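You operate a simulated robot arm through the tools that you are given. There is no shell and no other tool. Be economical: measure what you need, move in short steps, check, and stop when the job is done.

Carry out the task below with a simulated two-armed robot. There is one attempt and no reset: what you move stays moved.

JOB
Take the little green pot and put it on the middle shelf of the pale wood bench. Take the little blue pot and leave it on the middle shelf under the cream pot. Put the grey pad on the top of the pale wood bench away on the top of the wall ledge. Put the card pack that says "thank you" from the top of the pale wood bench on the middle shelf under the cream pot and the card pack labelled "get well" on the middle shelf of the pale wood bench. Press the orange button two times. Open the green flap cover. Do these in any order. Set down upright: little green pot, little blue pot.

Only the result counts: the job must be done as asked and must still hold three seconds after the hand-in. Knocking over, shifting, dropping, spilling or breaking anything else fails it. Lids that push on must go on centred and level and be pressed home; caps that screw on are set level and turned clockwise until they are tight.

ROBOT AND FRAMES
Two 7-joint arms with two-finger parallel grippers on one trunk, on a base that drives. Base frame: it is fixed to the floor where the robot stands at the start and does not move with it; the origin is under the middle of the robot, x ahead of it, y to its left, z up; the surface under the hand at the start is at about z = 860. Lengths are in mm, angles in rad, forces in N, time in s.
The left shoulder is at the start at [80, 131, 947], the right one opposite. With the tool pointing down near the work surface each hand reaches from about 400 to 860 mm from the robot's upright axis, wherever it stands, measured 20 degrees to its own side. Places, roughly: card pack [-1250, 0, 1000]; green flap cover [6500, 800, 1500]; grey pad (7x10x5 cm) [-1300, 400, 900]; little blue pot (6x6x10 cm) [800, 300, 900]; little green pot (6x6x10 cm) [600, 200, 900]; middle shelf of the pale wood bench [-1200, -400, 500]; middle shelf under the cream pot [-1300, 3300, 500]; orange button [-1300, -200, 1000]; top of the wall ledge (46x22 cm) [6500, -1080, 800]. Payload 1.57 kg a hand.
Tool frame (each hand has its own): the origin (TCP) lies between the finger pads and is the grasp point; the fingertips stand 30 mm ahead of it; z points along the fingers, y is the line along which they close. Largest opening 110 mm; finger width 24, thickness 12; the body of the gripper, 48 by 112 mm, starts 78 mm behind the TCP.
Orientation is that of the tool frame in the base frame, as [roll, pitch, yaw] about the fixed x, y, z axes, in that order (R = Rz(yaw) Ry(pitch) Rx(roll)). With the fingers straight down and closing along the base's y, the tool's x points along the base's -x, its y along +y and its z along -z.

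CONTROLS
- The arms move only by the tool drive_tool. It takes "left_plan", "right_plan" or both (then of equal length, played together; a hand with none holds still); each is a list of rows, each a list of 7 numbers: the shift along the tool's x, y, z in units of 250 mm (1.0 is 250 mm), then the turn, a rotation vector about the tool's x, y, z in units of 45 degrees (1.0 is 45 degrees), then the gripper command, from -1 (shut) to 1 (fully open), values between in proportion. In form: [[x, y, z, rx, ry, rz, gripper], ...]. A call has 1 to 10 rows; each row is the pose to reach, as a shift and turn from the pose commanded when the call began, along the tool's axes at that moment. A call with a number of a shift or a turn outside -1 to 1 is refused whole. Each row takes 0.2 s and may step no farther than 50 mm and 0.15 rad from the row before; otherwise, or with a gripper value out of range, the whole call is refused. Where a pose cannot be reached the arm comes as near as it can. A force on the tool above 40 N (or 10 N above the force at the start of the call, whichever is more), or a blocked arm, ends the call early, and 0.2 s more pass. The fingers move at their own pace (about 108 mm/s each) and stop on an object; they squeeze with about 24 N. The grip force told is the motor's: it shows also when the fingers shut on nothing. Time passes only in rows, and 0.2 s behind the last, so rows that repeat a pose let the fingers close. It gives the time, the measured TCP pose, the force on the tool (base axes), the opening and the grip force at its end, in the units of the frame above (readings bear some noise), with the torque about the TCP (base axes, N m) and any sound that the robot's microphone picked up.
- Cameras (640 x 400 px; columns grow to the right, rows downward): "scene" is now at [-101, 8.2, 1372.2]; the picture's right is [0.07, -1.00, 0.00], its down [-0.93, -0.06, -0.36] and it looks along [0.36, 0.02, -0.93] (base axes); focal length 214 px, centre (320, 200). "left" rides on the left gripper at [70, -16, -141] in its tool frame; the picture's right is [0.23, 0.97, 0.00], its down [-0.86, 0.20, -0.48] and it looks along [-0.47, 0.11, 0.88] (tool axes); focal length 222 px, centre (320, 200). "right" rides on the right gripper at [70, 16, -141] in its tool frame; the picture's right is [-0.23, 0.97, 0.00], its down [-0.86, -0.20, -0.48] and it looks along [-0.47, -0.11, 0.88] (tool axes); focal length 222 px, centre (320, 200). There is no depth. A picture from a camera that has moved, and an enlarged one, comes with that camera's place and axes in the base frame and with its lens. The place of the scene camera against the robot may be out by one fixed shift of up to 18 mm in any direction.
- grab_frame(camera): a new picture of that camera. No time passes.
- steer(legs): drives the robot by 1 to 6 legs, each [ahead, left, turn to the left] in mm, mm and rad, along the robot's own axes; the way and the turn of a leg run together, so that a leg with both is an arc; at most 1500 mm and 3.142 rad a leg. The arms and the cameras ride along, it lands a little off, and it stops where it bumps. It gives what a move gives.
- turn_head(pan, tilt): turns the head with the scene camera to pan (to the left, within 1.902 rad either way) and tilt (down, from -0.506 to 1.204), counted from straight ahead of the robot. It gives what a move gives.
- inspect(camera, box): a new picture of the part [left, top, right, bottom] of that camera's present view, enlarged. No time passes.
- close_job(): hands the job in; it is judged then, once.

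Go step by step. Nothing tells you exact positions but the pictures and the camera data: compare them with the known pose of the tool, close in by small moves and look again before you grip or let go. The budget is 186 turns and 158 pictures, counting those below and the enlarged ones. Unless the task says otherwise, let go and move clear before handing in.

The tools are called after ">>>" as name(argument=value, ...) on one line, values as JSON. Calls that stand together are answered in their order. drive_tool: Moves the arms, as the interface text tells. Its arguments: {"type":"object","properties":{"left_plan":{"type":"array","items":{"type":"array","items":{"type":"number"}}},"right_plan":{"type":"array","items":{"type":"array","items":{"type":"number"}}}},"required":[]} The other tools are called the same way: steer (legs) drives the base; turn_head (pan, tilt) turns the head that bears the scene camera; grab_frame (camera) takes a picture; inspect (camera, box) takes an enlarged picture of a part of a camera's view; close_job () hands the job in.

At the start:

```text
clock: 0.0
left_eef_pos: [325.8, 393.5, 1148.4]
left_ee_rot: [3.141, 0.0, 3.141]
left_contact_force: [-0.2, -0.2, 0.3]
left_moment: [-0.04, 0.02, 0.0]
left_finger_gap: 110.0
left_grasp_force: 0.0
right_eef_pos: [508.9, 50.8, 1114.7]
right_ee_rot: [3.141, 0.0, -3.14]
right_contact_force: [-0.3, -0.3, -0.5]
right_moment: [0.01, 0.02, 0.01]
right_finger_gap: 110.1
right_grasp_force: 0.1
robot x, y, heading: [-2.4, 1.3, 0.001]
head pan, tilt: [0.068, 1.201]
```

scene: 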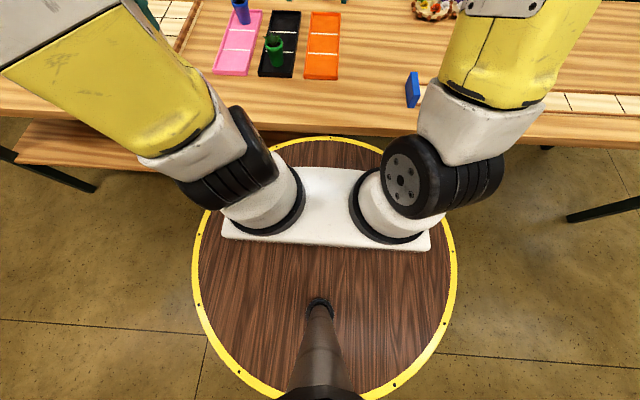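
right: 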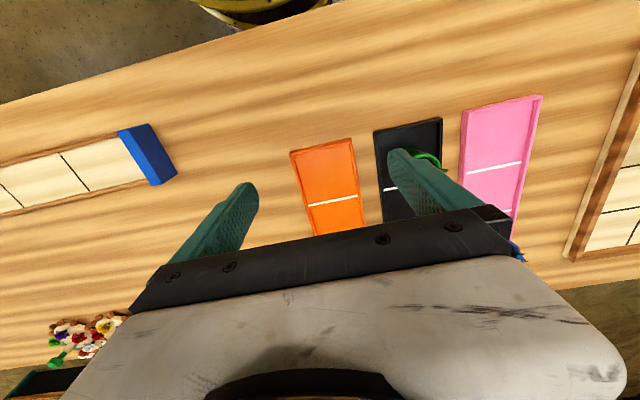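
left: 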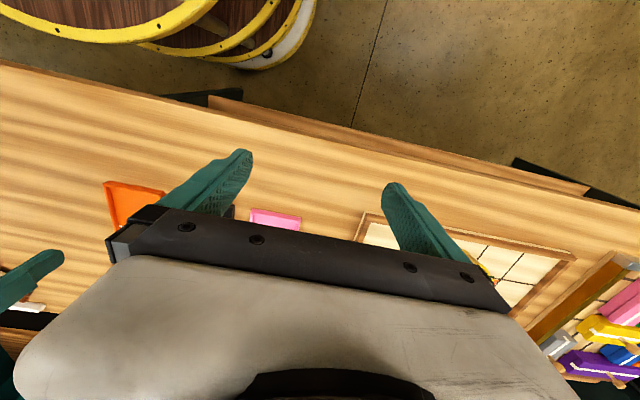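

I see the table ahead with trays holding the green and blue pots. I'll look around with the head first.

>>> turn_head(pan=0.3, tilt=0.75)

>>> grab_frame(camera="scene")

```text
clock: 0.9
left_eef_pos: [326.3, 394.6, 1150.3]
left_ee_rot: [-3.141, 0.001, 3.14]
left_contact_force: [0.2, -0.5, -0.1]
left_moment: [-0.03, 0.02, 0.02]
left_finger_gap: 109.7
left_grasp_force: 0.0
right_eef_pos: [510.0, 52.5, 1114.3]
right_ee_rot: [3.141, 0.001, -3.141]
right_contact_force: [0.1, -0.5, 0.4]
right_moment: [0.04, 0.04, 0.02]
right_finger_gap: 109.9
right_grasp_force: 0.1
robot x, y, heading: [0.8, 1.1, -0.005]
head pan, tilt: [0.3, 0.75]
```

```text
154 pictures are left
camera scene: at [-77.7, 28.9, 1403.9], right [0.3, -0.96, 0.0], down [-0.65, -0.2, -0.73], along [0.7, 0.22, -0.68], focal length 214 px, centre (320, 200)
```

scene: 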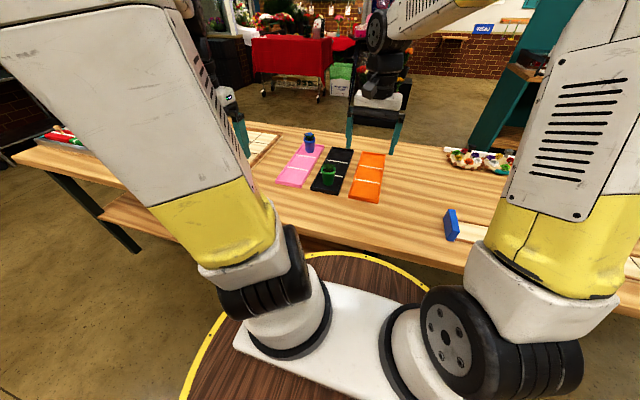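

Green pot stands on the black tray and blue on the pink tray. I'll zoom in, and look along the ledge side too.

>>> inspect(camera="scene", box=[240, 110, 400, 210])

>>> turn_head(pan=0.0, tilt=0.1)

>>> grab_frame(camera="scene")

```text
4.00 times, centred on (320, 160) of scene
camera zoom: at [-77.7, 28.9, 1403.9], right [0.3, -0.96, 0.0], down [-0.65, -0.2, -0.73], along [0.7, 0.22, -0.68], focal length 858 px, centre (320, 360)
```

zoom: 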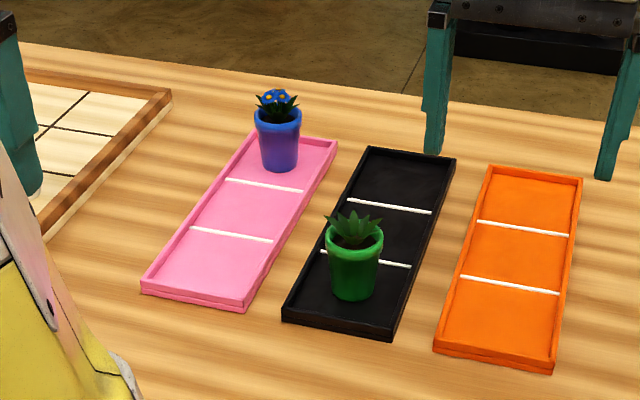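

```text
clock: 1.9
left_eef_pos: [325.9, 393.6, 1148.9]
left_ee_rot: [3.14, 0.001, 3.141]
left_contact_force: [0.8, -0.3, 1.8]
left_moment: [0.0, 0.04, 0.01]
left_finger_gap: 109.9
left_grasp_force: 0.0
right_eef_pos: [508.8, 51.2, 1113.8]
right_ee_rot: [-3.14, 0.0, -3.14]
right_contact_force: [0.7, 0.0, -0.6]
right_moment: [-0.01, 0.01, 0.0]
right_finger_gap: 109.9
right_grasp_force: 0.1
robot x, y, heading: [1.7, 1.3, 0.001]
head pan, tilt: [0.0, 0.099]
```

```text
152 pictures are left
camera scene: at [-64.7, 4.5, 1462.9], right [0.0, -1.0, 0.0], down [-0.1, 0.0, -0.99], along [0.99, 0.0, -0.1], focal length 214 px, centre (320, 200)
```

scene: 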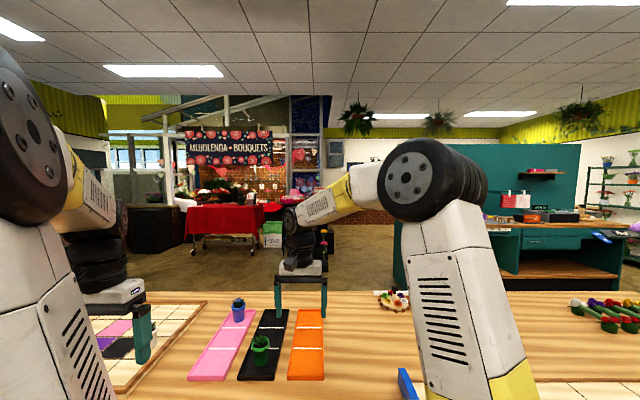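

I'll look behind on both sides before choosing grasps.

>>> turn_head(pan=1.9, tilt=0.3)

>>> grab_frame(camera="scene")

>>> turn_head(pan=-1.9, tilt=0.3)

>>> grab_frame(camera="scene")

```text
clock: 3.8
left_eef_pos: [327.2, 395.7, 1148.6]
left_ee_rot: [3.141, 0.001, 3.141]
left_contact_force: [0.6, 0.4, -0.2]
left_moment: [0.0, -0.02, -0.02]
left_finger_gap: 110.0
left_grasp_force: 0.1
right_eef_pos: [509.1, 51.8, 1114.1]
right_ee_rot: [3.142, 0.0, -3.141]
right_contact_force: [0.3, 0.7, -1.2]
right_moment: [-0.02, -0.03, -0.01]
right_finger_gap: 110.2
right_grasp_force: 0.1
robot x, y, heading: [-0.3, 1.5, 0.003]
head pan, tilt: [1.901, 0.3]
```

```text
151 pictures are left
camera scene: at [-186.9, 92.8, 1444.3], right [0.95, 0.32, 0.0], down [0.1, -0.28, -0.96], along [-0.31, 0.9, -0.3], focal length 214 px, centre (320, 200)
```

scene: 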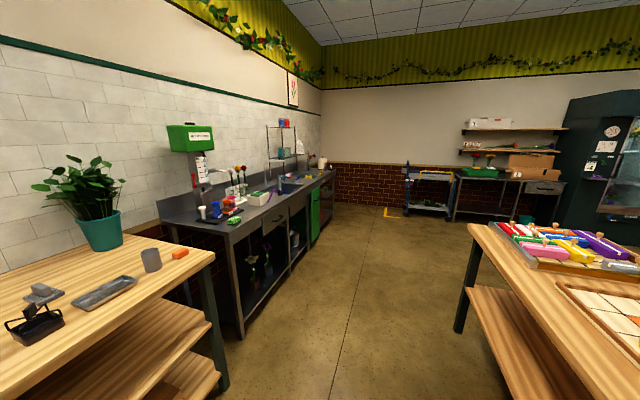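

```text
clock: 6.9
left_eef_pos: [325.5, 395.3, 1149.2]
left_ee_rot: [-3.141, 0.001, 3.141]
left_contact_force: [-0.1, 0.3, 0.4]
left_moment: [-0.02, -0.02, -0.03]
left_finger_gap: 110.1
left_grasp_force: 0.1
right_eef_pos: [509.8, 51.5, 1115.4]
right_ee_rot: [3.141, -0.001, -3.14]
right_contact_force: [0.8, 0.1, -0.4]
right_moment: [0.02, 0.02, 0.0]
right_finger_gap: 110.3
right_grasp_force: 0.1
robot x, y, heading: [2.7, 0.8, 0.002]
head pan, tilt: [-1.901, 0.3]
```

```text
150 pictures are left
camera scene: at [-186.9, -83.9, 1444.3], right [-0.95, 0.32, 0.0], down [0.1, 0.28, -0.96], along [-0.31, -0.9, -0.3], focal length 214 px, centre (320, 200)
```

scene: 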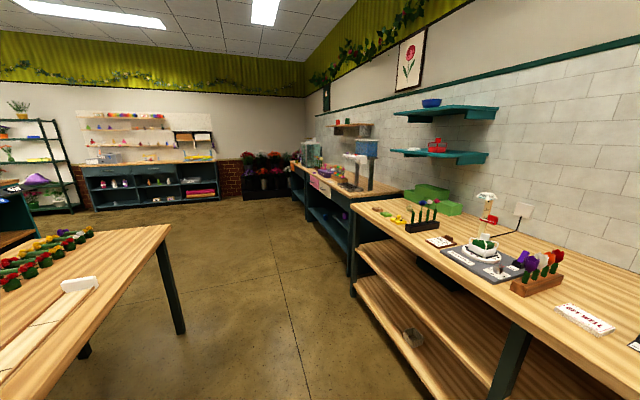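

I'll turn round in place to survey the bench behind.

>>> steer(legs=[[0, 0, 3.14]])

>>> turn_head(pan=0, tilt=0.45)

>>> grab_frame(camera="scene")

>>> turn_head(pan=-0.9, tilt=0.4)

>>> grab_frame(camera="scene")

```text
clock: 14.6
left_eef_pos: [-332.6, -388.9, 1149.2]
left_ee_rot: [3.141, 0.001, -0.017]
left_contact_force: [0.1, 0.1, 0.7]
left_moment: [0.03, 0.01, -0.04]
left_finger_gap: 110.2
left_grasp_force: 0.1
right_eef_pos: [-509.1, -42.4, 1115.4]
right_ee_rot: [-3.142, -0.001, -0.015]
right_contact_force: [-0.5, -0.1, -0.2]
right_moment: [-0.01, -0.03, 0.0]
right_finger_gap: 110.0
right_grasp_force: 0.0
robot x, y, heading: [0.4, 1.3, 3.124]
head pan, tilt: [-1.901, 0.3]
```

```text
clock: 16.5
left_eef_pos: [-333.0, -389.6, 1149.6]
left_ee_rot: [-3.14, 0.0, -0.017]
left_contact_force: [-0.2, 0.1, 0.0]
left_moment: [0.02, -0.01, 0.0]
left_finger_gap: 109.9
left_grasp_force: 0.0
right_eef_pos: [-510.4, -43.5, 1114.8]
right_ee_rot: [3.141, 0.001, -0.018]
right_contact_force: [1.1, -0.2, 1.4]
right_moment: [0.02, -0.04, 0.0]
right_finger_gap: 110.2
right_grasp_force: 0.1
robot x, y, heading: [0.8, -1.4, 3.126]
head pan, tilt: [0.0, 0.45]
```

```text
149 pictures are left
camera scene: at [30.9, 3.5, 1430.4], right [0.02, 1.0, 0.0], down [0.44, -0.01, -0.9], along [-0.9, 0.02, -0.44], focal length 214 px, centre (320, 200)
```

scene: 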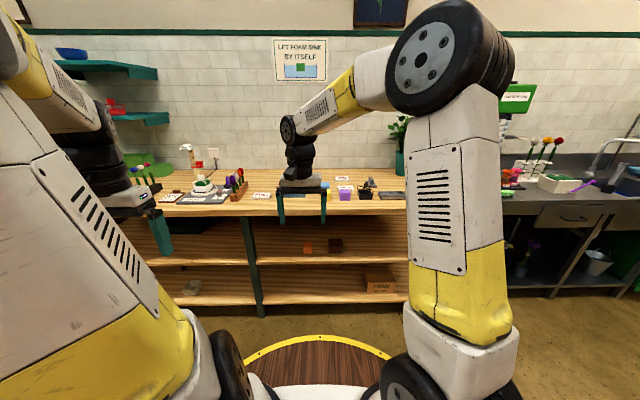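

```text
clock: 17.7
left_eef_pos: [-331.7, -389.0, 1148.6]
left_ee_rot: [3.142, 0.0, -0.016]
left_contact_force: [0.3, 0.1, -0.7]
left_moment: [-0.02, -0.04, -0.06]
left_finger_gap: 110.0
left_grasp_force: 0.1
right_eef_pos: [-509.6, -42.1, 1115.4]
right_ee_rot: [3.14, 0.0, -0.017]
right_contact_force: [-0.9, -0.1, -0.4]
right_moment: [0.02, -0.02, 0.03]
right_finger_gap: 110.1
right_grasp_force: 0.1
robot x, y, heading: [1.6, -2.8, 3.131]
head pan, tilt: [-0.901, 0.4]
```

```text
148 pictures are left
camera scene: at [66.5, 75.4, 1435.1], right [0.79, 0.61, 0.0], down [0.24, -0.31, -0.92], along [-0.56, 0.73, -0.39], focal length 214 px, centre (320, 200)
```

scene: 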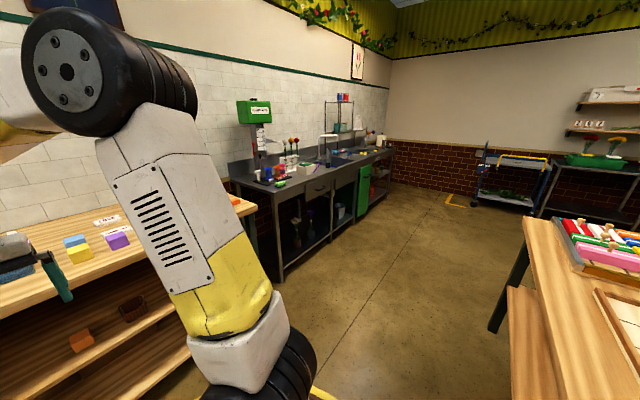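

The bench has a middle and lower shelf with ample clearance. I'll drive nearer to study the bench top.

>>> turn_head(pan=0.15, tilt=0.3)

>>> inspect(camera="scene", box=[120, 130, 280, 230])

>>> inspect(camera="scene", box=[280, 130, 440, 230])

>>> inspect(camera="scene", box=[200, 200, 440, 350])

```text
clock: 19.0
left_eef_pos: [-332.7, -388.5, 1149.4]
left_ee_rot: [3.141, -0.003, -0.017]
left_contact_force: [0.3, 0.1, 0.0]
left_moment: [0.0, 0.02, 0.03]
left_finger_gap: 110.0
left_grasp_force: 0.0
right_eef_pos: [-510.1, -44.6, 1115.0]
right_ee_rot: [3.14, 0.0, -0.017]
right_contact_force: [-0.4, -0.1, -0.6]
right_moment: [-0.03, 0.0, 0.0]
right_finger_gap: 110.2
right_grasp_force: 0.1
robot x, y, heading: [0.1, 3.9, 3.128]
head pan, tilt: [0.15, 0.3]
```

```text
4.00 times, centred on (200, 180) of scene
camera zoom: at [30.2, -10.4, 1444.3], right [-0.13, 0.99, 0.0], down [0.29, 0.04, -0.96], along [-0.95, -0.13, -0.3], focal length 858 px, centre (800, 280)
```

zoom: 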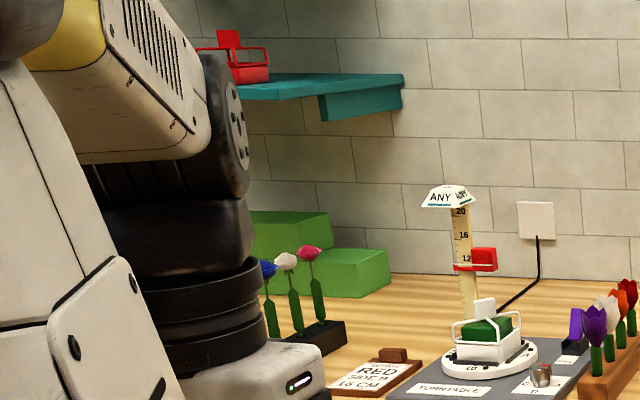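

```text
4.00 times, centred on (360, 180) of scene
camera zoom: at [30.2, -10.4, 1444.3], right [-0.13, 0.99, 0.0], down [0.29, 0.04, -0.96], along [-0.95, -0.13, -0.3], focal length 858 px, centre (160, 280)
```

zoom: 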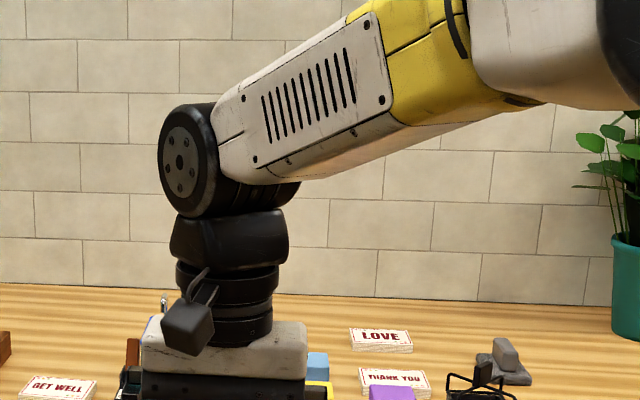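

```text
2.67 times, centred on (320, 275) of scene
camera zoom: at [30.2, -10.4, 1444.3], right [-0.13, 0.99, 0.0], down [0.29, 0.04, -0.96], along [-0.95, -0.13, -0.3], focal length 572 px, centre (320, 0)
```

zoom: 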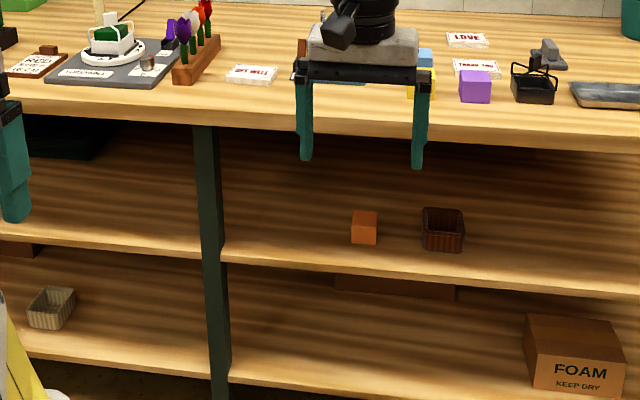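

The bench top holds the turntable kit, tulips, "get well" pack, "thank you" pack and grey items. I'll go 400 mm closer and look down.

>>> steer(legs=[[400, 0, 0.014]])

>>> turn_head(pan=0.3, tilt=0.6)

>>> grab_frame(camera="scene")

>>> grab_frame(camera="right")

>>> grab_frame(camera="left")

```text
clock: 21.5
left_eef_pos: [-722.8, -390.4, 1149.6]
left_ee_rot: [3.141, -0.001, -0.001]
left_contact_force: [0.1, -0.1, -0.2]
left_moment: [0.02, -0.03, 0.0]
left_finger_gap: 109.6
left_grasp_force: 0.0
right_eef_pos: [-903.7, -46.9, 1115.2]
right_ee_rot: [3.14, -0.002, -0.002]
right_contact_force: [0.4, -0.2, 0.6]
right_moment: [-0.03, -0.02, 0.0]
right_finger_gap: 109.8
right_grasp_force: 0.1
robot x, y, heading: [-391.9, 6.7, 3.135]
head pan, tilt: [0.15, 0.3]
```

```text
clock: 22.3
left_eef_pos: [-723.4, -390.4, 1148.9]
left_ee_rot: [3.14, 0.0, -0.002]
left_contact_force: [0.0, -0.5, -0.1]
left_moment: [0.03, -0.01, 0.01]
left_finger_gap: 110.0
left_grasp_force: 0.0
right_eef_pos: [-905.6, -47.4, 1114.0]
right_ee_rot: [3.141, 0.0, -0.002]
right_contact_force: [0.4, 0.6, 0.6]
right_moment: [0.0, 0.01, 0.0]
right_finger_gap: 109.6
right_grasp_force: 0.0
robot x, y, heading: [-398.3, 2.8, 3.141]
head pan, tilt: [0.3, 0.6]
```

```text
144 pictures are left
camera scene: at [-357.7, -18.0, 1416.9], right [-0.29, 0.96, 0.0], down [0.54, 0.17, -0.83], along [-0.79, -0.24, -0.56], focal length 214 px, centre (320, 200)
```

scene: 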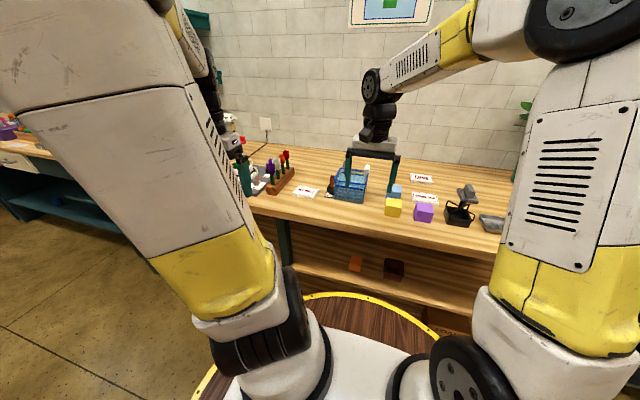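

```text
143 pictures are left
camera right: at [-836.9, -63.8, 1257.0], right [-0.23, -0.97, 0.0], down [-0.85, 0.2, 0.48], along [-0.47, 0.11, -0.88], focal length 222 px, centre (320, 200)
```

right: 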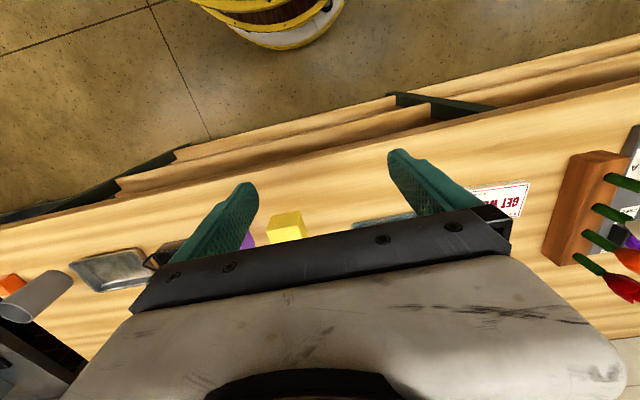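

```text
142 pictures are left
camera left: at [-653.2, -372.5, 1290.4], right [0.23, -0.97, 0.0], down [-0.86, -0.2, 0.48], along [-0.47, -0.11, -0.88], focal length 222 px, centre (320, 200)
```

left: 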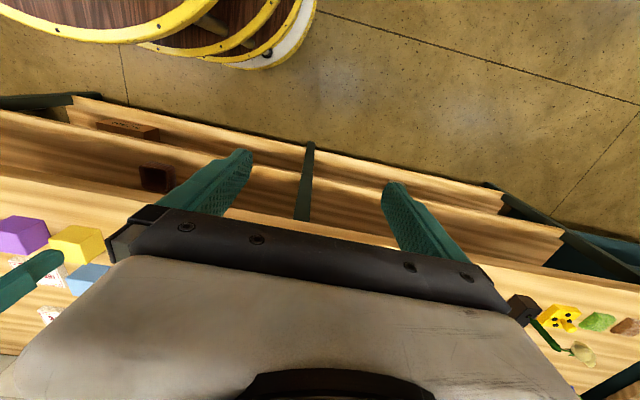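

>>> inspect(camera="scene", box=[200, 100, 360, 200])

>>> inspect(camera="scene", box=[320, 140, 520, 265])

```text
4.00 times, centred on (280, 150) of scene
camera zoom: at [-357.7, -18.0, 1416.9], right [-0.29, 0.96, 0.0], down [0.54, 0.17, -0.83], along [-0.79, -0.24, -0.56], focal length 858 px, centre (480, 400)
```

zoom: 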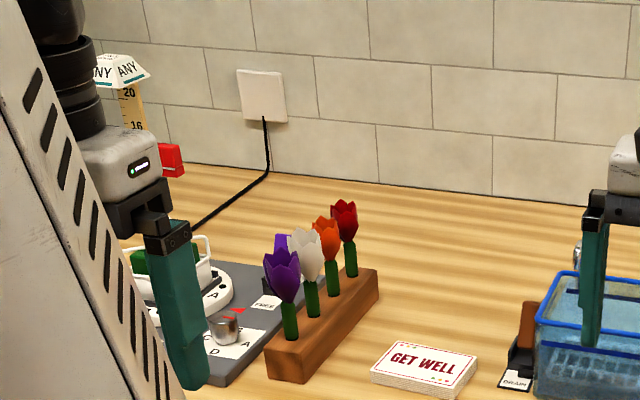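

```text
3.20 times, centred on (420, 202) of scene
camera zoom: at [-357.7, -18.0, 1416.9], right [-0.29, 0.96, 0.0], down [0.54, 0.17, -0.83], along [-0.79, -0.24, -0.56], focal length 686 px, centre (0, 192)
```

zoom: 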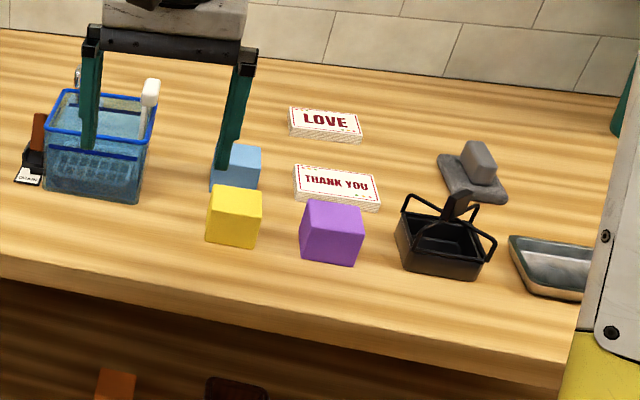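

I'll move the left hand forward over the turntable to search with its camera for the orange button.

>>> drive_tool(left_plan=[[-0.2, 0, -0.1, 0, 0, 0, 1], [-0.4, 0, -0.2, 0, 0, 0, 1], [-0.6, 0, -0.3, 0, 0, 0, 1], [-0.8, 0, -0.4, 0, 0, 0, 1]])

>>> grab_frame(camera="left")

>>> grab_frame(camera="scene")

```text
refused: row 1 steps farther than a row can; nothing moved
```

```text
139 pictures are left
camera left: at [-653.2, -372.5, 1290.4], right [0.23, -0.97, 0.0], down [-0.86, -0.2, 0.48], along [-0.47, -0.11, -0.88], focal length 222 px, centre (320, 200)
```

left: 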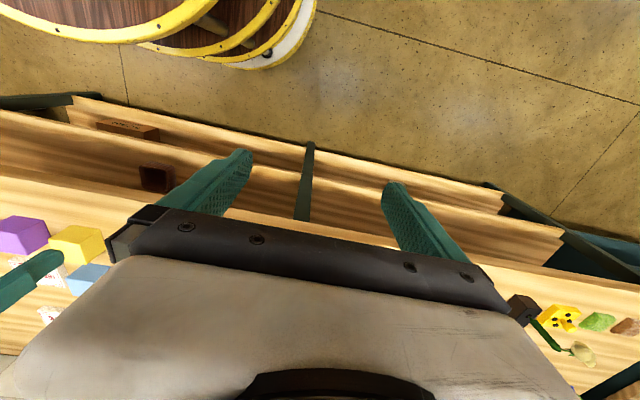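

```text
138 pictures are left
camera scene: at [-357.7, -18.0, 1416.9], right [-0.29, 0.96, 0.0], down [0.54, 0.17, -0.83], along [-0.79, -0.24, -0.56], focal length 214 px, centre (320, 200)
```

scene: 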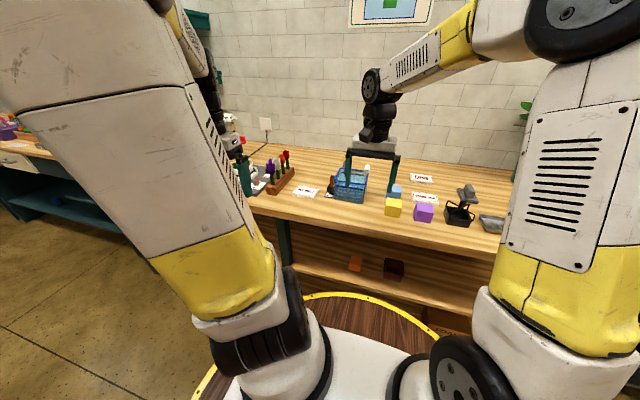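

>>> drive_tool(left_plan=[[-0.16, 0, -0.1, 0, 0, 0, 1], [-0.32, 0, -0.2, 0, 0, 0, 1], [-0.48, 0, -0.3, 0, 0, 0, 1], [-0.64, 0, -0.4, 0, 0, 0, 1], [-0.8, 0, -0.5, 0, 0, 0, 1], [-0.96, 0, -0.6, 0, 0, 0, 1]])

>>> grab_frame(camera="left")

>>> inspect(camera="scene", box=[180, 80, 340, 180])

```text
clock: 23.7
left_eef_pos: [-963.9, -391.5, 1303.5]
left_ee_rot: [-3.141, -0.001, -0.002]
left_contact_force: [-0.1, -0.6, 0.9]
left_moment: [-0.02, 0.05, -0.01]
left_finger_gap: 109.8
left_grasp_force: 0.0
right_eef_pos: [-905.4, -47.3, 1115.9]
right_ee_rot: [3.141, 0.001, 0.0]
right_contact_force: [0.2, -0.6, -0.6]
right_moment: [-0.01, 0.04, 0.01]
right_finger_gap: 110.0
right_grasp_force: 0.0
robot x, y, heading: [-393.1, 7.2, 3.134]
head pan, tilt: [0.3, 0.6]
```

```text
137 pictures are left
camera left: at [-893.3, -374.1, 1445.4], right [0.23, -0.97, 0.0], down [-0.86, -0.2, 0.48], along [-0.47, -0.11, -0.88], focal length 222 px, centre (320, 200)
```

left: 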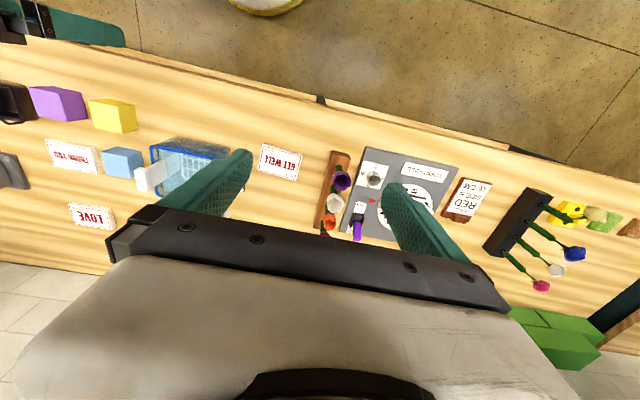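

```text
4.00 times, centred on (260, 130) of scene
camera zoom: at [-357.3, -18.1, 1416.8], right [-0.29, 0.96, 0.0], down [0.54, 0.17, -0.83], along [-0.79, -0.24, -0.56], focal length 858 px, centre (560, 480)
```

zoom: 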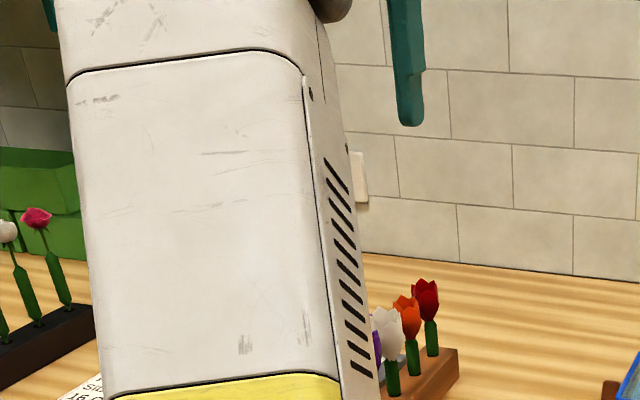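

>>> inspect(camera="left", box=[120, 120, 300, 232])

>>> inspect(camera="scene", box=[310, 140, 390, 210])

>>> inspect(camera="left", box=[300, 130, 460, 260])

```text
3.56 times, centred on (210, 176) of left
camera zoom: at [-893.3, -374.1, 1445.4], right [0.23, -0.97, 0.0], down [-0.86, -0.2, 0.48], along [-0.47, -0.11, -0.88], focal length 790 px, centre (711, 285)
```

zoom: 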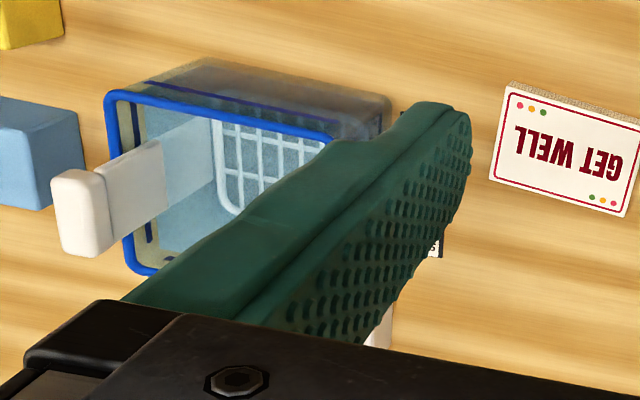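

```text
5.71 times, centred on (350, 175) of scene
camera zoom: at [-357.3, -18.1, 1416.8], right [-0.29, 0.96, 0.0], down [0.54, 0.17, -0.83], along [-0.79, -0.24, -0.56], focal length 1226 px, centre (149, 343)
```

zoom: 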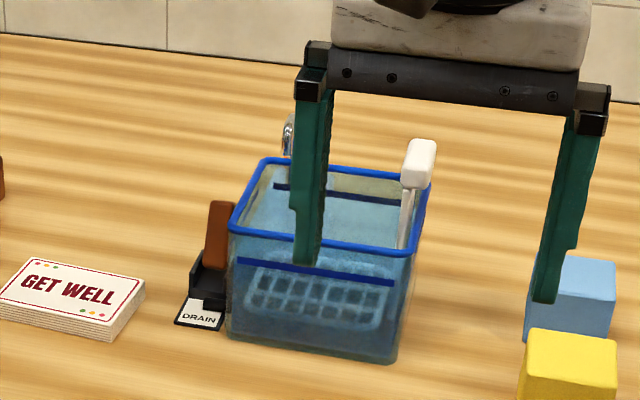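

```text
3.08 times, centred on (380, 195) of left
camera zoom: at [-893.3, -374.1, 1445.4], right [0.23, -0.97, 0.0], down [-0.86, -0.2, 0.48], along [-0.47, -0.11, -0.88], focal length 684 px, centre (135, 215)
```

zoom: 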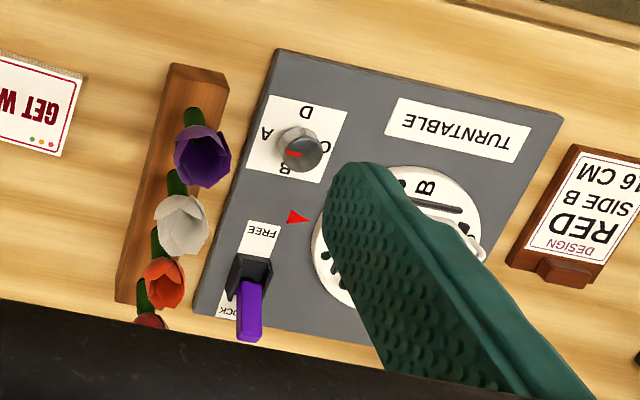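

The orange button may sit behind the tank. I'll raise the right hand and shift it to see.

>>> drive_tool(right_plan=[[0, -0.1, -0.16, 0, 0, 0, 1], [0, -0.2, -0.32, 0, 0, 0, 1], [0, -0.3, -0.48, 0, 0, 0, 1], [0, -0.4, -0.64, 0, 0, 0, 1]], left_plan=[[0.1, 0.16, 0, 0, 0, 0, 1], [0.2, 0.32, 0, 0, 0, 0, 1], [0.3, 0.48, 0, 0, 0, 0, 1], [0.4, 0.64, 0, 0, 0, 0, 1]])

>>> turn_head(pan=0.1, tilt=0.5)

>>> grab_frame(camera="scene")

>>> grab_frame(camera="right")

```text
clock: 24.7
left_eef_pos: [-863.8, -551.2, 1299.6]
left_ee_rot: [-3.141, 0.0, -0.001]
left_contact_force: [-0.6, 0.2, 0.3]
left_moment: [-0.01, -0.02, 0.03]
left_finger_gap: 110.0
left_grasp_force: 0.0
right_eef_pos: [-905.8, 57.2, 1275.1]
right_ee_rot: [-3.141, -0.002, -0.002]
right_contact_force: [-0.7, 0.5, -0.9]
right_moment: [-0.04, 0.0, 0.01]
right_finger_gap: 110.2
right_grasp_force: 0.1
robot x, y, heading: [-394.6, 2.9, 3.14]
head pan, tilt: [0.3, 0.6]
```

```text
clock: 25.4
left_eef_pos: [-863.7, -551.8, 1298.9]
left_ee_rot: [-3.141, 0.0, -0.003]
left_contact_force: [-0.2, 0.4, -0.4]
left_moment: [0.03, 0.01, -0.01]
left_finger_gap: 109.8
left_grasp_force: 0.0
right_eef_pos: [-904.1, 54.8, 1273.8]
right_ee_rot: [-3.141, -0.001, -0.002]
right_contact_force: [-0.1, -0.6, 0.0]
right_moment: [-0.04, 0.0, 0.0]
right_finger_gap: 110.1
right_grasp_force: 0.1
robot x, y, heading: [-395.7, 5.0, 3.136]
head pan, tilt: [0.099, 0.499]
```

```text
132 pictures are left
camera scene: at [-363.8, -1.0, 1425.9], right [-0.1, 1.0, 0.0], down [0.48, 0.05, -0.88], along [-0.87, -0.09, -0.48], focal length 214 px, centre (320, 200)
```

scene: 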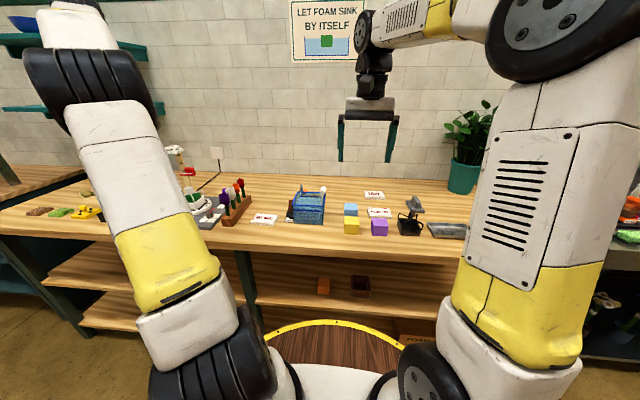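

```text
131 pictures are left
camera right: at [-836.3, 39.0, 1415.9], right [-0.23, -0.97, 0.0], down [-0.85, 0.2, 0.48], along [-0.47, 0.11, -0.88], focal length 222 px, centre (320, 200)
```

right: 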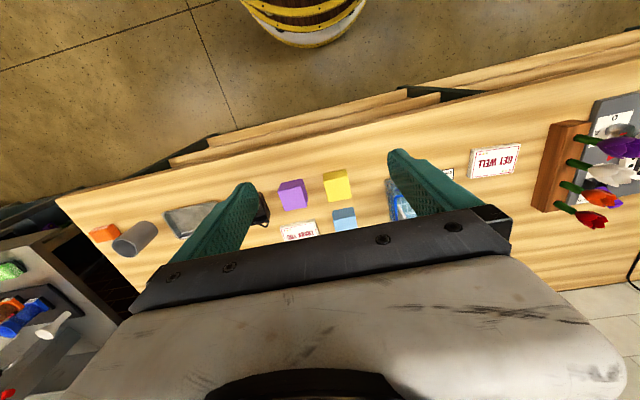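

>>> inspect(camera="scene", box=[170, 140, 346, 250])

>>> inspect(camera="scene", box=[270, 170, 350, 240])

```text
3.64 times, centred on (258, 195) of scene
camera zoom: at [-363.8, -1.0, 1425.9], right [-0.1, 1.0, 0.0], down [0.48, 0.05, -0.88], along [-0.87, -0.09, -0.48], focal length 780 px, centre (546, 218)
```

zoom: 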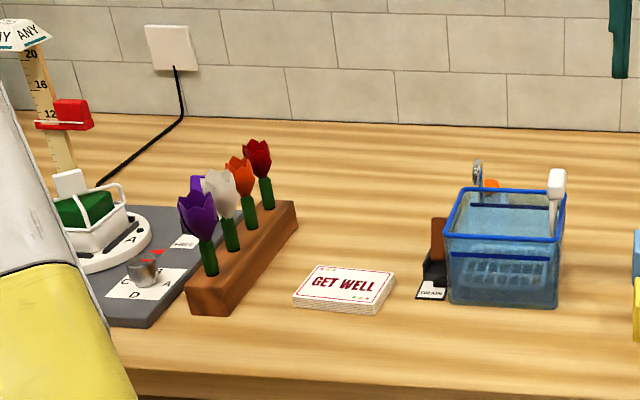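

```text
5.71 times, centred on (310, 205) of scene
camera zoom: at [-363.8, -1.0, 1425.9], right [-0.1, 1.0, 0.0], down [0.48, 0.05, -0.88], along [-0.87, -0.09, -0.48], focal length 1226 px, centre (377, 171)
```

zoom: 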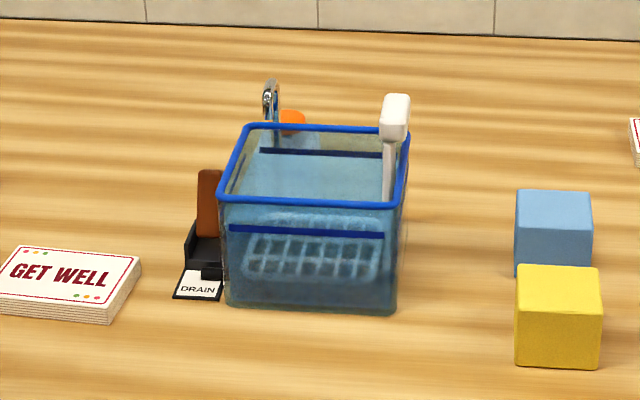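

Orange button located behind the tank next to the tap, near (-1320,-175). The GET WELL pack triangulates to about (-1088,-311), bench top ≈ 900. I'll bring the left hand above the pack, turning it 90° so it closes across the pack's narrow side.

>>> drive_tool(left_plan=[[-0.1, -0.1, 0.06, 0, 0, -0.1, 1], [-0.2, -0.2, 0.12, 0, 0, -0.2, 1], [-0.3, -0.3, 0.18, 0, 0, -0.3, 1], [-0.4, -0.4, 0.24, 0, 0, -0.4, 1], [-0.5, -0.5, 0.3, 0, 0, -0.5, 1], [-0.6, -0.6, 0.36, 0, 0, -0.6, 1], [-0.7, -0.7, 0.42, 0, 0, -0.7, 1], [-0.8, -0.8, 0.48, 0, 0, -0.8, 1], [-0.9, -0.9, 0.54, 0, 0, -0.9, 1], [-0.9, -0.96, 0.54, 0, 0, -1, 1]])

>>> drive_tool(left_plan=[[0, 0, 0, 0, 0, -0.17, 1], [0, 0, 0, 0, 0, -0.34, 1], [0, 0, 0, 0, 0, -0.51, 1], [0, 0, 0, 0, 0, -0.68, 1], [0, 0, 0, 0, 0, -0.85, 1], [0, 0, 0, 0, 0, -1, 1], [0, 0, 0, 0, 0, -1, 1]])

>>> grab_frame(camera="left")

>>> grab_frame(camera="scene")

```text
clock: 27.6
left_eef_pos: [-1088.2, -309.0, 1162.2]
left_ee_rot: [3.141, 0.0, 0.785]
left_contact_force: [-0.8, -0.3, -0.3]
left_moment: [-0.01, -0.02, -0.02]
left_finger_gap: 110.1
left_grasp_force: 0.0
right_eef_pos: [-904.4, 55.7, 1274.0]
right_ee_rot: [3.14, -0.001, -0.003]
right_contact_force: [0.1, -1.3, 0.2]
right_moment: [0.02, 0.0, 0.01]
right_finger_gap: 110.1
right_grasp_force: 0.0
robot x, y, heading: [-391.2, 1.9, 3.138]
head pan, tilt: [0.099, 0.499]
```

```text
clock: 29.2
left_eef_pos: [-1088.9, -309.5, 1164.2]
left_ee_rot: [-3.141, 0.0, 1.571]
left_contact_force: [-0.6, 0.5, 0.5]
left_moment: [-0.01, -0.02, -0.01]
left_finger_gap: 110.0
left_grasp_force: 0.1
right_eef_pos: [-904.0, 56.8, 1274.3]
right_ee_rot: [3.14, 0.002, -0.002]
right_contact_force: [0.3, -0.6, -0.3]
right_moment: [0.01, -0.01, 0.01]
right_finger_gap: 109.9
right_grasp_force: 0.0
robot x, y, heading: [-399.9, 2.3, 3.139]
head pan, tilt: [0.099, 0.499]
```

```text
128 pictures are left
camera left: at [-1104.5, -238.3, 1305.3], right [0.97, 0.23, 0.0], down [0.2, -0.86, 0.48], along [0.11, -0.47, -0.88], focal length 222 px, centre (320, 200)
```

left: 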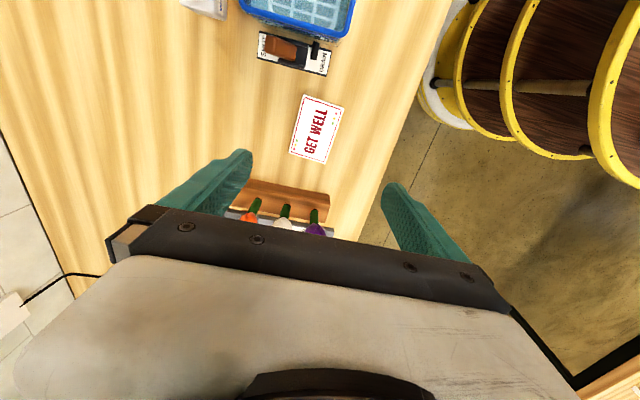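

```text
127 pictures are left
camera scene: at [-363.9, -0.9, 1425.9], right [-0.1, 1.0, 0.0], down [0.48, 0.05, -0.88], along [-0.87, -0.09, -0.48], focal length 214 px, centre (320, 200)
```

scene: 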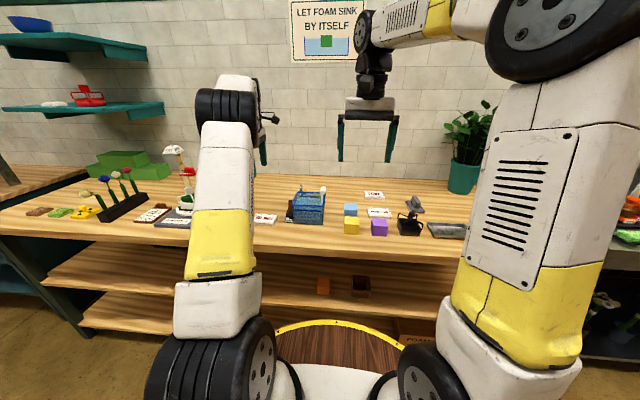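

The pack centre refines to about (-1092,-317), top ≈ 907. I'll descend to 960 and check.

>>> drive_tool(left_plan=[[-0.03, -0.012, 0.17, 0, 0, 0, 1], [-0.03, -0.012, 0.34, 0, 0, 0, 1], [-0.03, -0.012, 0.51, 0, 0, 0, 1], [-0.03, -0.012, 0.68, 0, 0, 0, 1], [-0.03, -0.012, 0.82, 0, 0, 0, 1], [-0.03, -0.012, 0.82, 0, 0, 0, 1]])

>>> grab_frame(camera="left")

>>> inspect(camera="scene", box=[200, 140, 360, 240])

```text
clock: 30.6
left_eef_pos: [-1090.8, -317.2, 959.3]
left_ee_rot: [3.141, 0.0, 1.569]
left_contact_force: [0.0, -1.0, 0.0]
left_moment: [0.0, 0.0, -0.04]
left_finger_gap: 110.0
left_grasp_force: 0.0
right_eef_pos: [-905.7, 55.3, 1273.6]
right_ee_rot: [3.141, 0.0, -0.001]
right_contact_force: [-0.3, 0.8, 0.9]
right_moment: [-0.01, -0.02, -0.01]
right_finger_gap: 110.0
right_grasp_force: 0.0
robot x, y, heading: [-396.9, 4.7, 3.137]
head pan, tilt: [0.099, 0.499]
```

```text
126 pictures are left
camera left: at [-1105.4, -246.2, 1101.2], right [0.97, 0.23, 0.0], down [0.2, -0.86, 0.48], along [0.11, -0.47, -0.88], focal length 222 px, centre (320, 200)
```

left: 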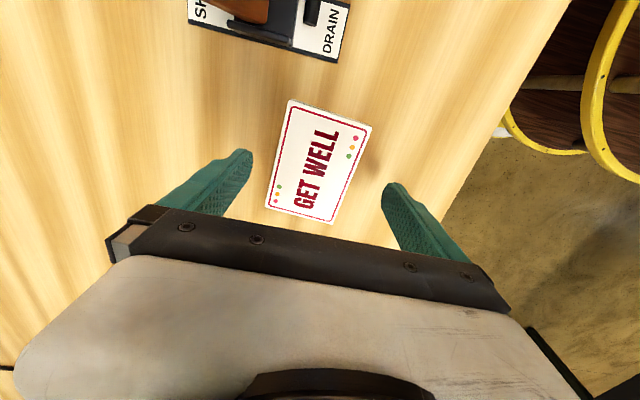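

```text
4.00 times, centred on (280, 190) of scene
camera zoom: at [-363.9, -0.9, 1425.9], right [-0.1, 1.0, 0.0], down [0.48, 0.05, -0.88], along [-0.87, -0.09, -0.48], focal length 858 px, centre (480, 240)
```

zoom: 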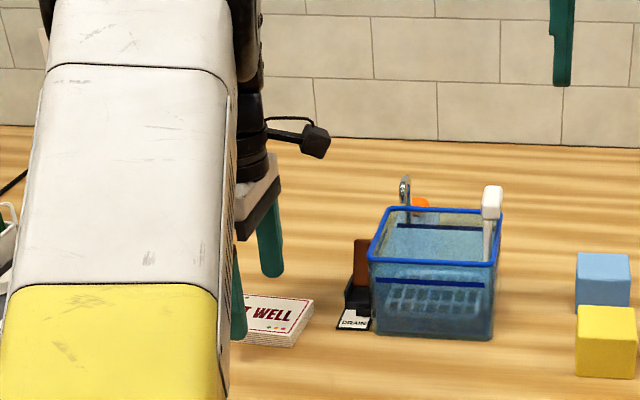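

Aligned well; a small twist, then descend and close.

>>> drive_tool(left_plan=[[-0.02, -0.004, 0.07, 0, 0, 0.08, 1], [-0.02, -0.004, 0.13, 0, 0, 0.08, 1], [-0.02, -0.004, 0.15, 0, 0, 0.08, 1]])

>>> inspect(camera="scene", box=[220, 180, 300, 240])

>>> grab_frame(camera="left")

```text
clock: 31.4
left_eef_pos: [-1091.4, -320.9, 930.1]
left_ee_rot: [-3.137, 0.0, 1.503]
left_contact_force: [5.1, 0.5, 8.5]
left_moment: [0.09, -0.67, 0.06]
left_finger_gap: 109.9
left_grasp_force: 0.0
right_eef_pos: [-903.3, 54.7, 1273.8]
right_ee_rot: [-3.141, 0.001, -0.004]
right_contact_force: [0.6, 0.1, 0.3]
right_moment: [-0.02, 0.04, -0.01]
right_finger_gap: 109.8
right_grasp_force: 0.1
robot x, y, heading: [-392.3, 5.0, 3.145]
head pan, tilt: [0.099, 0.499]
stopped in row 3 (left hand): the force on the tool passed its limit at 50 N (the readings are from after the stop); the commanded pose is now the measured one
```

```text
6.67 times, centred on (260, 210) of scene
camera zoom: at [-363.1, -0.6, 1425.9], right [-0.1, 1.0, 0.0], down [0.48, 0.05, -0.88], along [-0.87, -0.09, -0.48], focal length 1430 px, centre (720, 133)
```

zoom: 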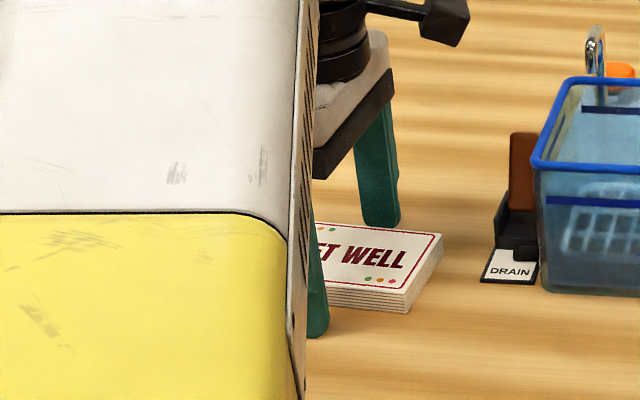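

```text
123 pictures are left
camera left: at [-1103.0, -248.6, 1071.3], right [0.99, 0.16, 0.0], down [0.14, -0.87, 0.48], along [0.07, -0.47, -0.88], focal length 222 px, centre (320, 200)
```

left: 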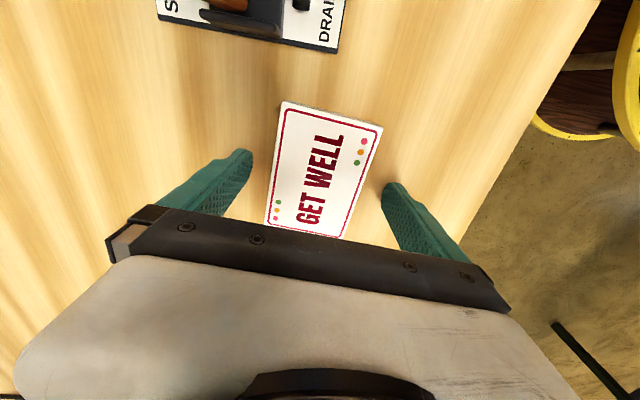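

Fingers straddle the pack with tips at the bench surface (bench ≈ 900). I'll lift 2 mm and close.

>>> drive_tool(left_plan=[[0, 0, -0.01, 0, 0, 0, 0.5], [0, 0, -0.01, 0, 0, 0, 0], [0, 0, -0.01, 0, 0, 0, -0.5], [0, 0, -0.01, 0, 0, 0, -1], [0, 0, -0.01, 0, 0, 0, -1], [0, 0, -0.01, 0, 0, 0, -1]])

>>> drive_tool(left_plan=[[0, 0, -0.16, 0, 0, 0, -1], [0, 0, -0.32, 0, 0, 0, -1], [0, 0, -0.4, 0, 0, 0, -1]])

>>> grab_frame(camera="left")

```text
clock: 32.8
left_eef_pos: [-1092.2, -321.5, 931.7]
left_ee_rot: [-3.135, 0.001, 1.502]
left_contact_force: [-0.1, -0.3, 0.1]
left_moment: [-0.01, 0.0, 0.01]
left_finger_gap: 69.2
left_grasp_force: 24.0
right_eef_pos: [-904.8, 56.0, 1272.8]
right_ee_rot: [-3.142, 0.0, -0.002]
right_contact_force: [-0.4, 0.2, 0.3]
right_moment: [0.02, 0.0, 0.01]
right_finger_gap: 110.4
right_grasp_force: 0.1
robot x, y, heading: [-397.3, 4.4, 3.138]
head pan, tilt: [0.099, 0.499]
```

```text
clock: 33.6
left_eef_pos: [-1095.1, -321.7, 1031.8]
left_ee_rot: [-3.138, 0.0, 1.504]
left_contact_force: [0.5, 0.0, -0.5]
left_moment: [0.02, 0.03, -0.01]
left_finger_gap: 0.2
left_grasp_force: 21.6
right_eef_pos: [-904.7, 55.6, 1274.5]
right_ee_rot: [-3.141, 0.0, -0.001]
right_contact_force: [0.2, -0.3, 0.1]
right_moment: [-0.01, 0.0, 0.03]
right_finger_gap: 109.7
right_grasp_force: 0.1
robot x, y, heading: [-392.9, 1.6, 3.14]
head pan, tilt: [0.099, 0.499]
```

```text
122 pictures are left
camera left: at [-1106.6, -249.3, 1172.1], right [0.99, 0.16, 0.0], down [0.14, -0.87, 0.48], along [0.08, -0.47, -0.88], focal length 222 px, centre (320, 200)
```

left: 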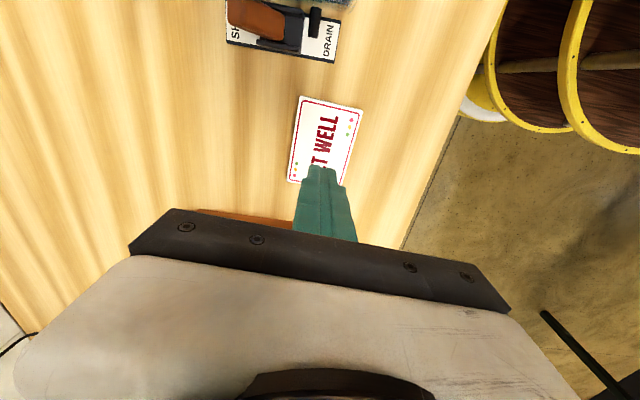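

The pack slipped out and stayed put. I'll retry more centred, tips touching the bench, and lift slowly.

>>> drive_tool(left_plan=[[0.028, 0.01, 0, 0, 0, 0, 0.5], [0.028, 0.012, 0, 0, 0, 0, 1], [0.028, 0.012, 0.16, 0, 0, 0, 1], [0.028, 0.012, 0.32, 0, 0, 0, 1], [0.028, 0.012, 0.38, 0, 0, 0, 1], [0.028, 0.012, 0.405, 0, 0, 0, 1], [0.028, 0.012, 0.412, 0, 0, 0, 1], [0.028, 0.012, 0.419, 0, 0, 0, 1]])

>>> drive_tool(left_plan=[[0, 0, 0, 0, 0, 0, 0], [0, 0, 0, 0, 0, 0, -1], [0, 0, 0, 0, 0, 0, -1], [0, 0, 0, 0, 0, 0, -1]])

>>> inspect(camera="left", box=[180, 80, 440, 242])

```text
clock: 35.4
left_eef_pos: [-1090.5, -313.9, 930.9]
left_ee_rot: [-3.134, -0.001, 1.504]
left_contact_force: [6.6, 1.8, 9.2]
left_moment: [0.05, -0.77, 0.16]
left_finger_gap: 110.0
left_grasp_force: 0.1
right_eef_pos: [-903.5, 56.0, 1275.3]
right_ee_rot: [3.141, 0.001, -0.002]
right_contact_force: [1.2, 0.3, 0.4]
right_moment: [0.0, 0.02, -0.03]
right_finger_gap: 110.3
right_grasp_force: 0.1
robot x, y, heading: [-397.6, 2.5, 3.139]
head pan, tilt: [0.099, 0.499]
stopped in row 8 (left hand): the force on the tool passed its limit at 43 N (the readings are from after the stop); the commanded pose is now the measured one
```

```text
clock: 36.4
left_eef_pos: [-1090.3, -314.7, 930.4]
left_ee_rot: [-3.133, 0.002, 1.504]
left_contact_force: [9.9, -3.9, 15.2]
left_moment: [-0.11, -0.97, -0.18]
left_finger_gap: 69.2
left_grasp_force: 24.3
right_eef_pos: [-903.4, 54.8, 1275.3]
right_ee_rot: [3.141, 0.0, 0.0]
right_contact_force: [-0.1, -0.3, 0.0]
right_moment: [0.01, -0.01, 0.0]
right_finger_gap: 110.1
right_grasp_force: 0.0
robot x, y, heading: [-397.8, 6.6, 3.139]
head pan, tilt: [0.099, 0.499]
```

```text
2.46 times, centred on (310, 161) of left
camera zoom: at [-1100.1, -242.8, 1071.5], right [0.99, 0.16, -0.01], down [0.15, -0.87, 0.48], along [0.07, -0.47, -0.88], focal length 547 px, centre (345, 296)
```

zoom: 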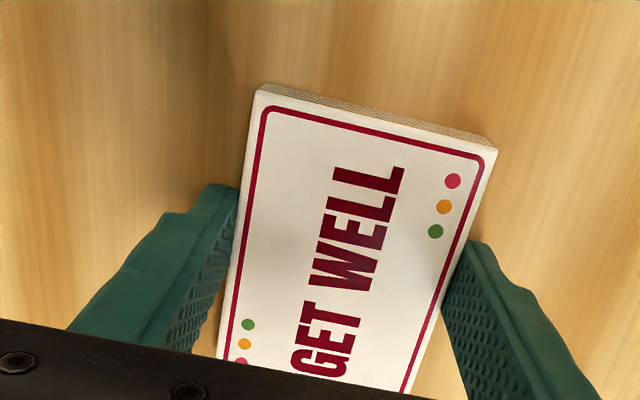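

>>> drive_tool(left_plan=[[0, 0, -0.02, 0, 0, 0, -1], [0, 0, -0.04, 0, 0, 0, -1], [0, 0, -0.07, 0, 0, 0, -1], [0, 0, -0.11, 0, 0, 0, -1], [0, 0, -0.16, 0, 0, 0, -1]])

>>> grab_frame(camera="left")

```text
clock: 37.6
left_eef_pos: [-1090.0, -315.7, 969.2]
left_ee_rot: [-3.135, 0.002, 1.504]
left_contact_force: [0.0, 0.0, -0.3]
left_moment: [-0.02, 0.01, 0.0]
left_finger_gap: 69.2
left_grasp_force: 23.9
right_eef_pos: [-904.7, 56.8, 1274.0]
right_ee_rot: [-3.14, -0.001, -0.002]
right_contact_force: [1.2, 0.0, 1.0]
right_moment: [-0.01, -0.03, -0.01]
right_finger_gap: 110.3
right_grasp_force: 0.1
robot x, y, heading: [-399.8, 4.9, 3.139]
head pan, tilt: [0.099, 0.499]
```

```text
120 pictures are left
camera left: at [-1100.6, -243.5, 1110.3], right [0.99, 0.16, -0.01], down [0.15, -0.87, 0.48], along [0.07, -0.47, -0.88], focal length 222 px, centre (320, 200)
```

left: 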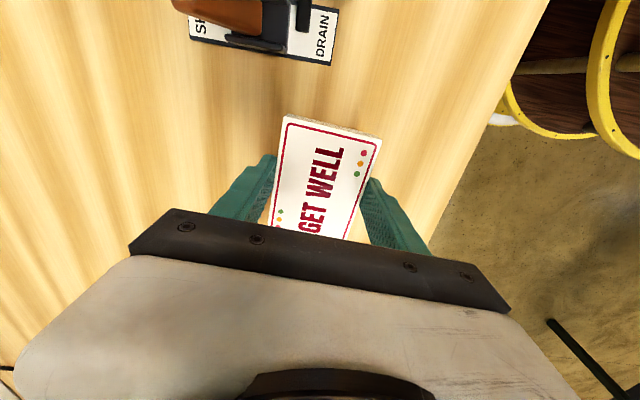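

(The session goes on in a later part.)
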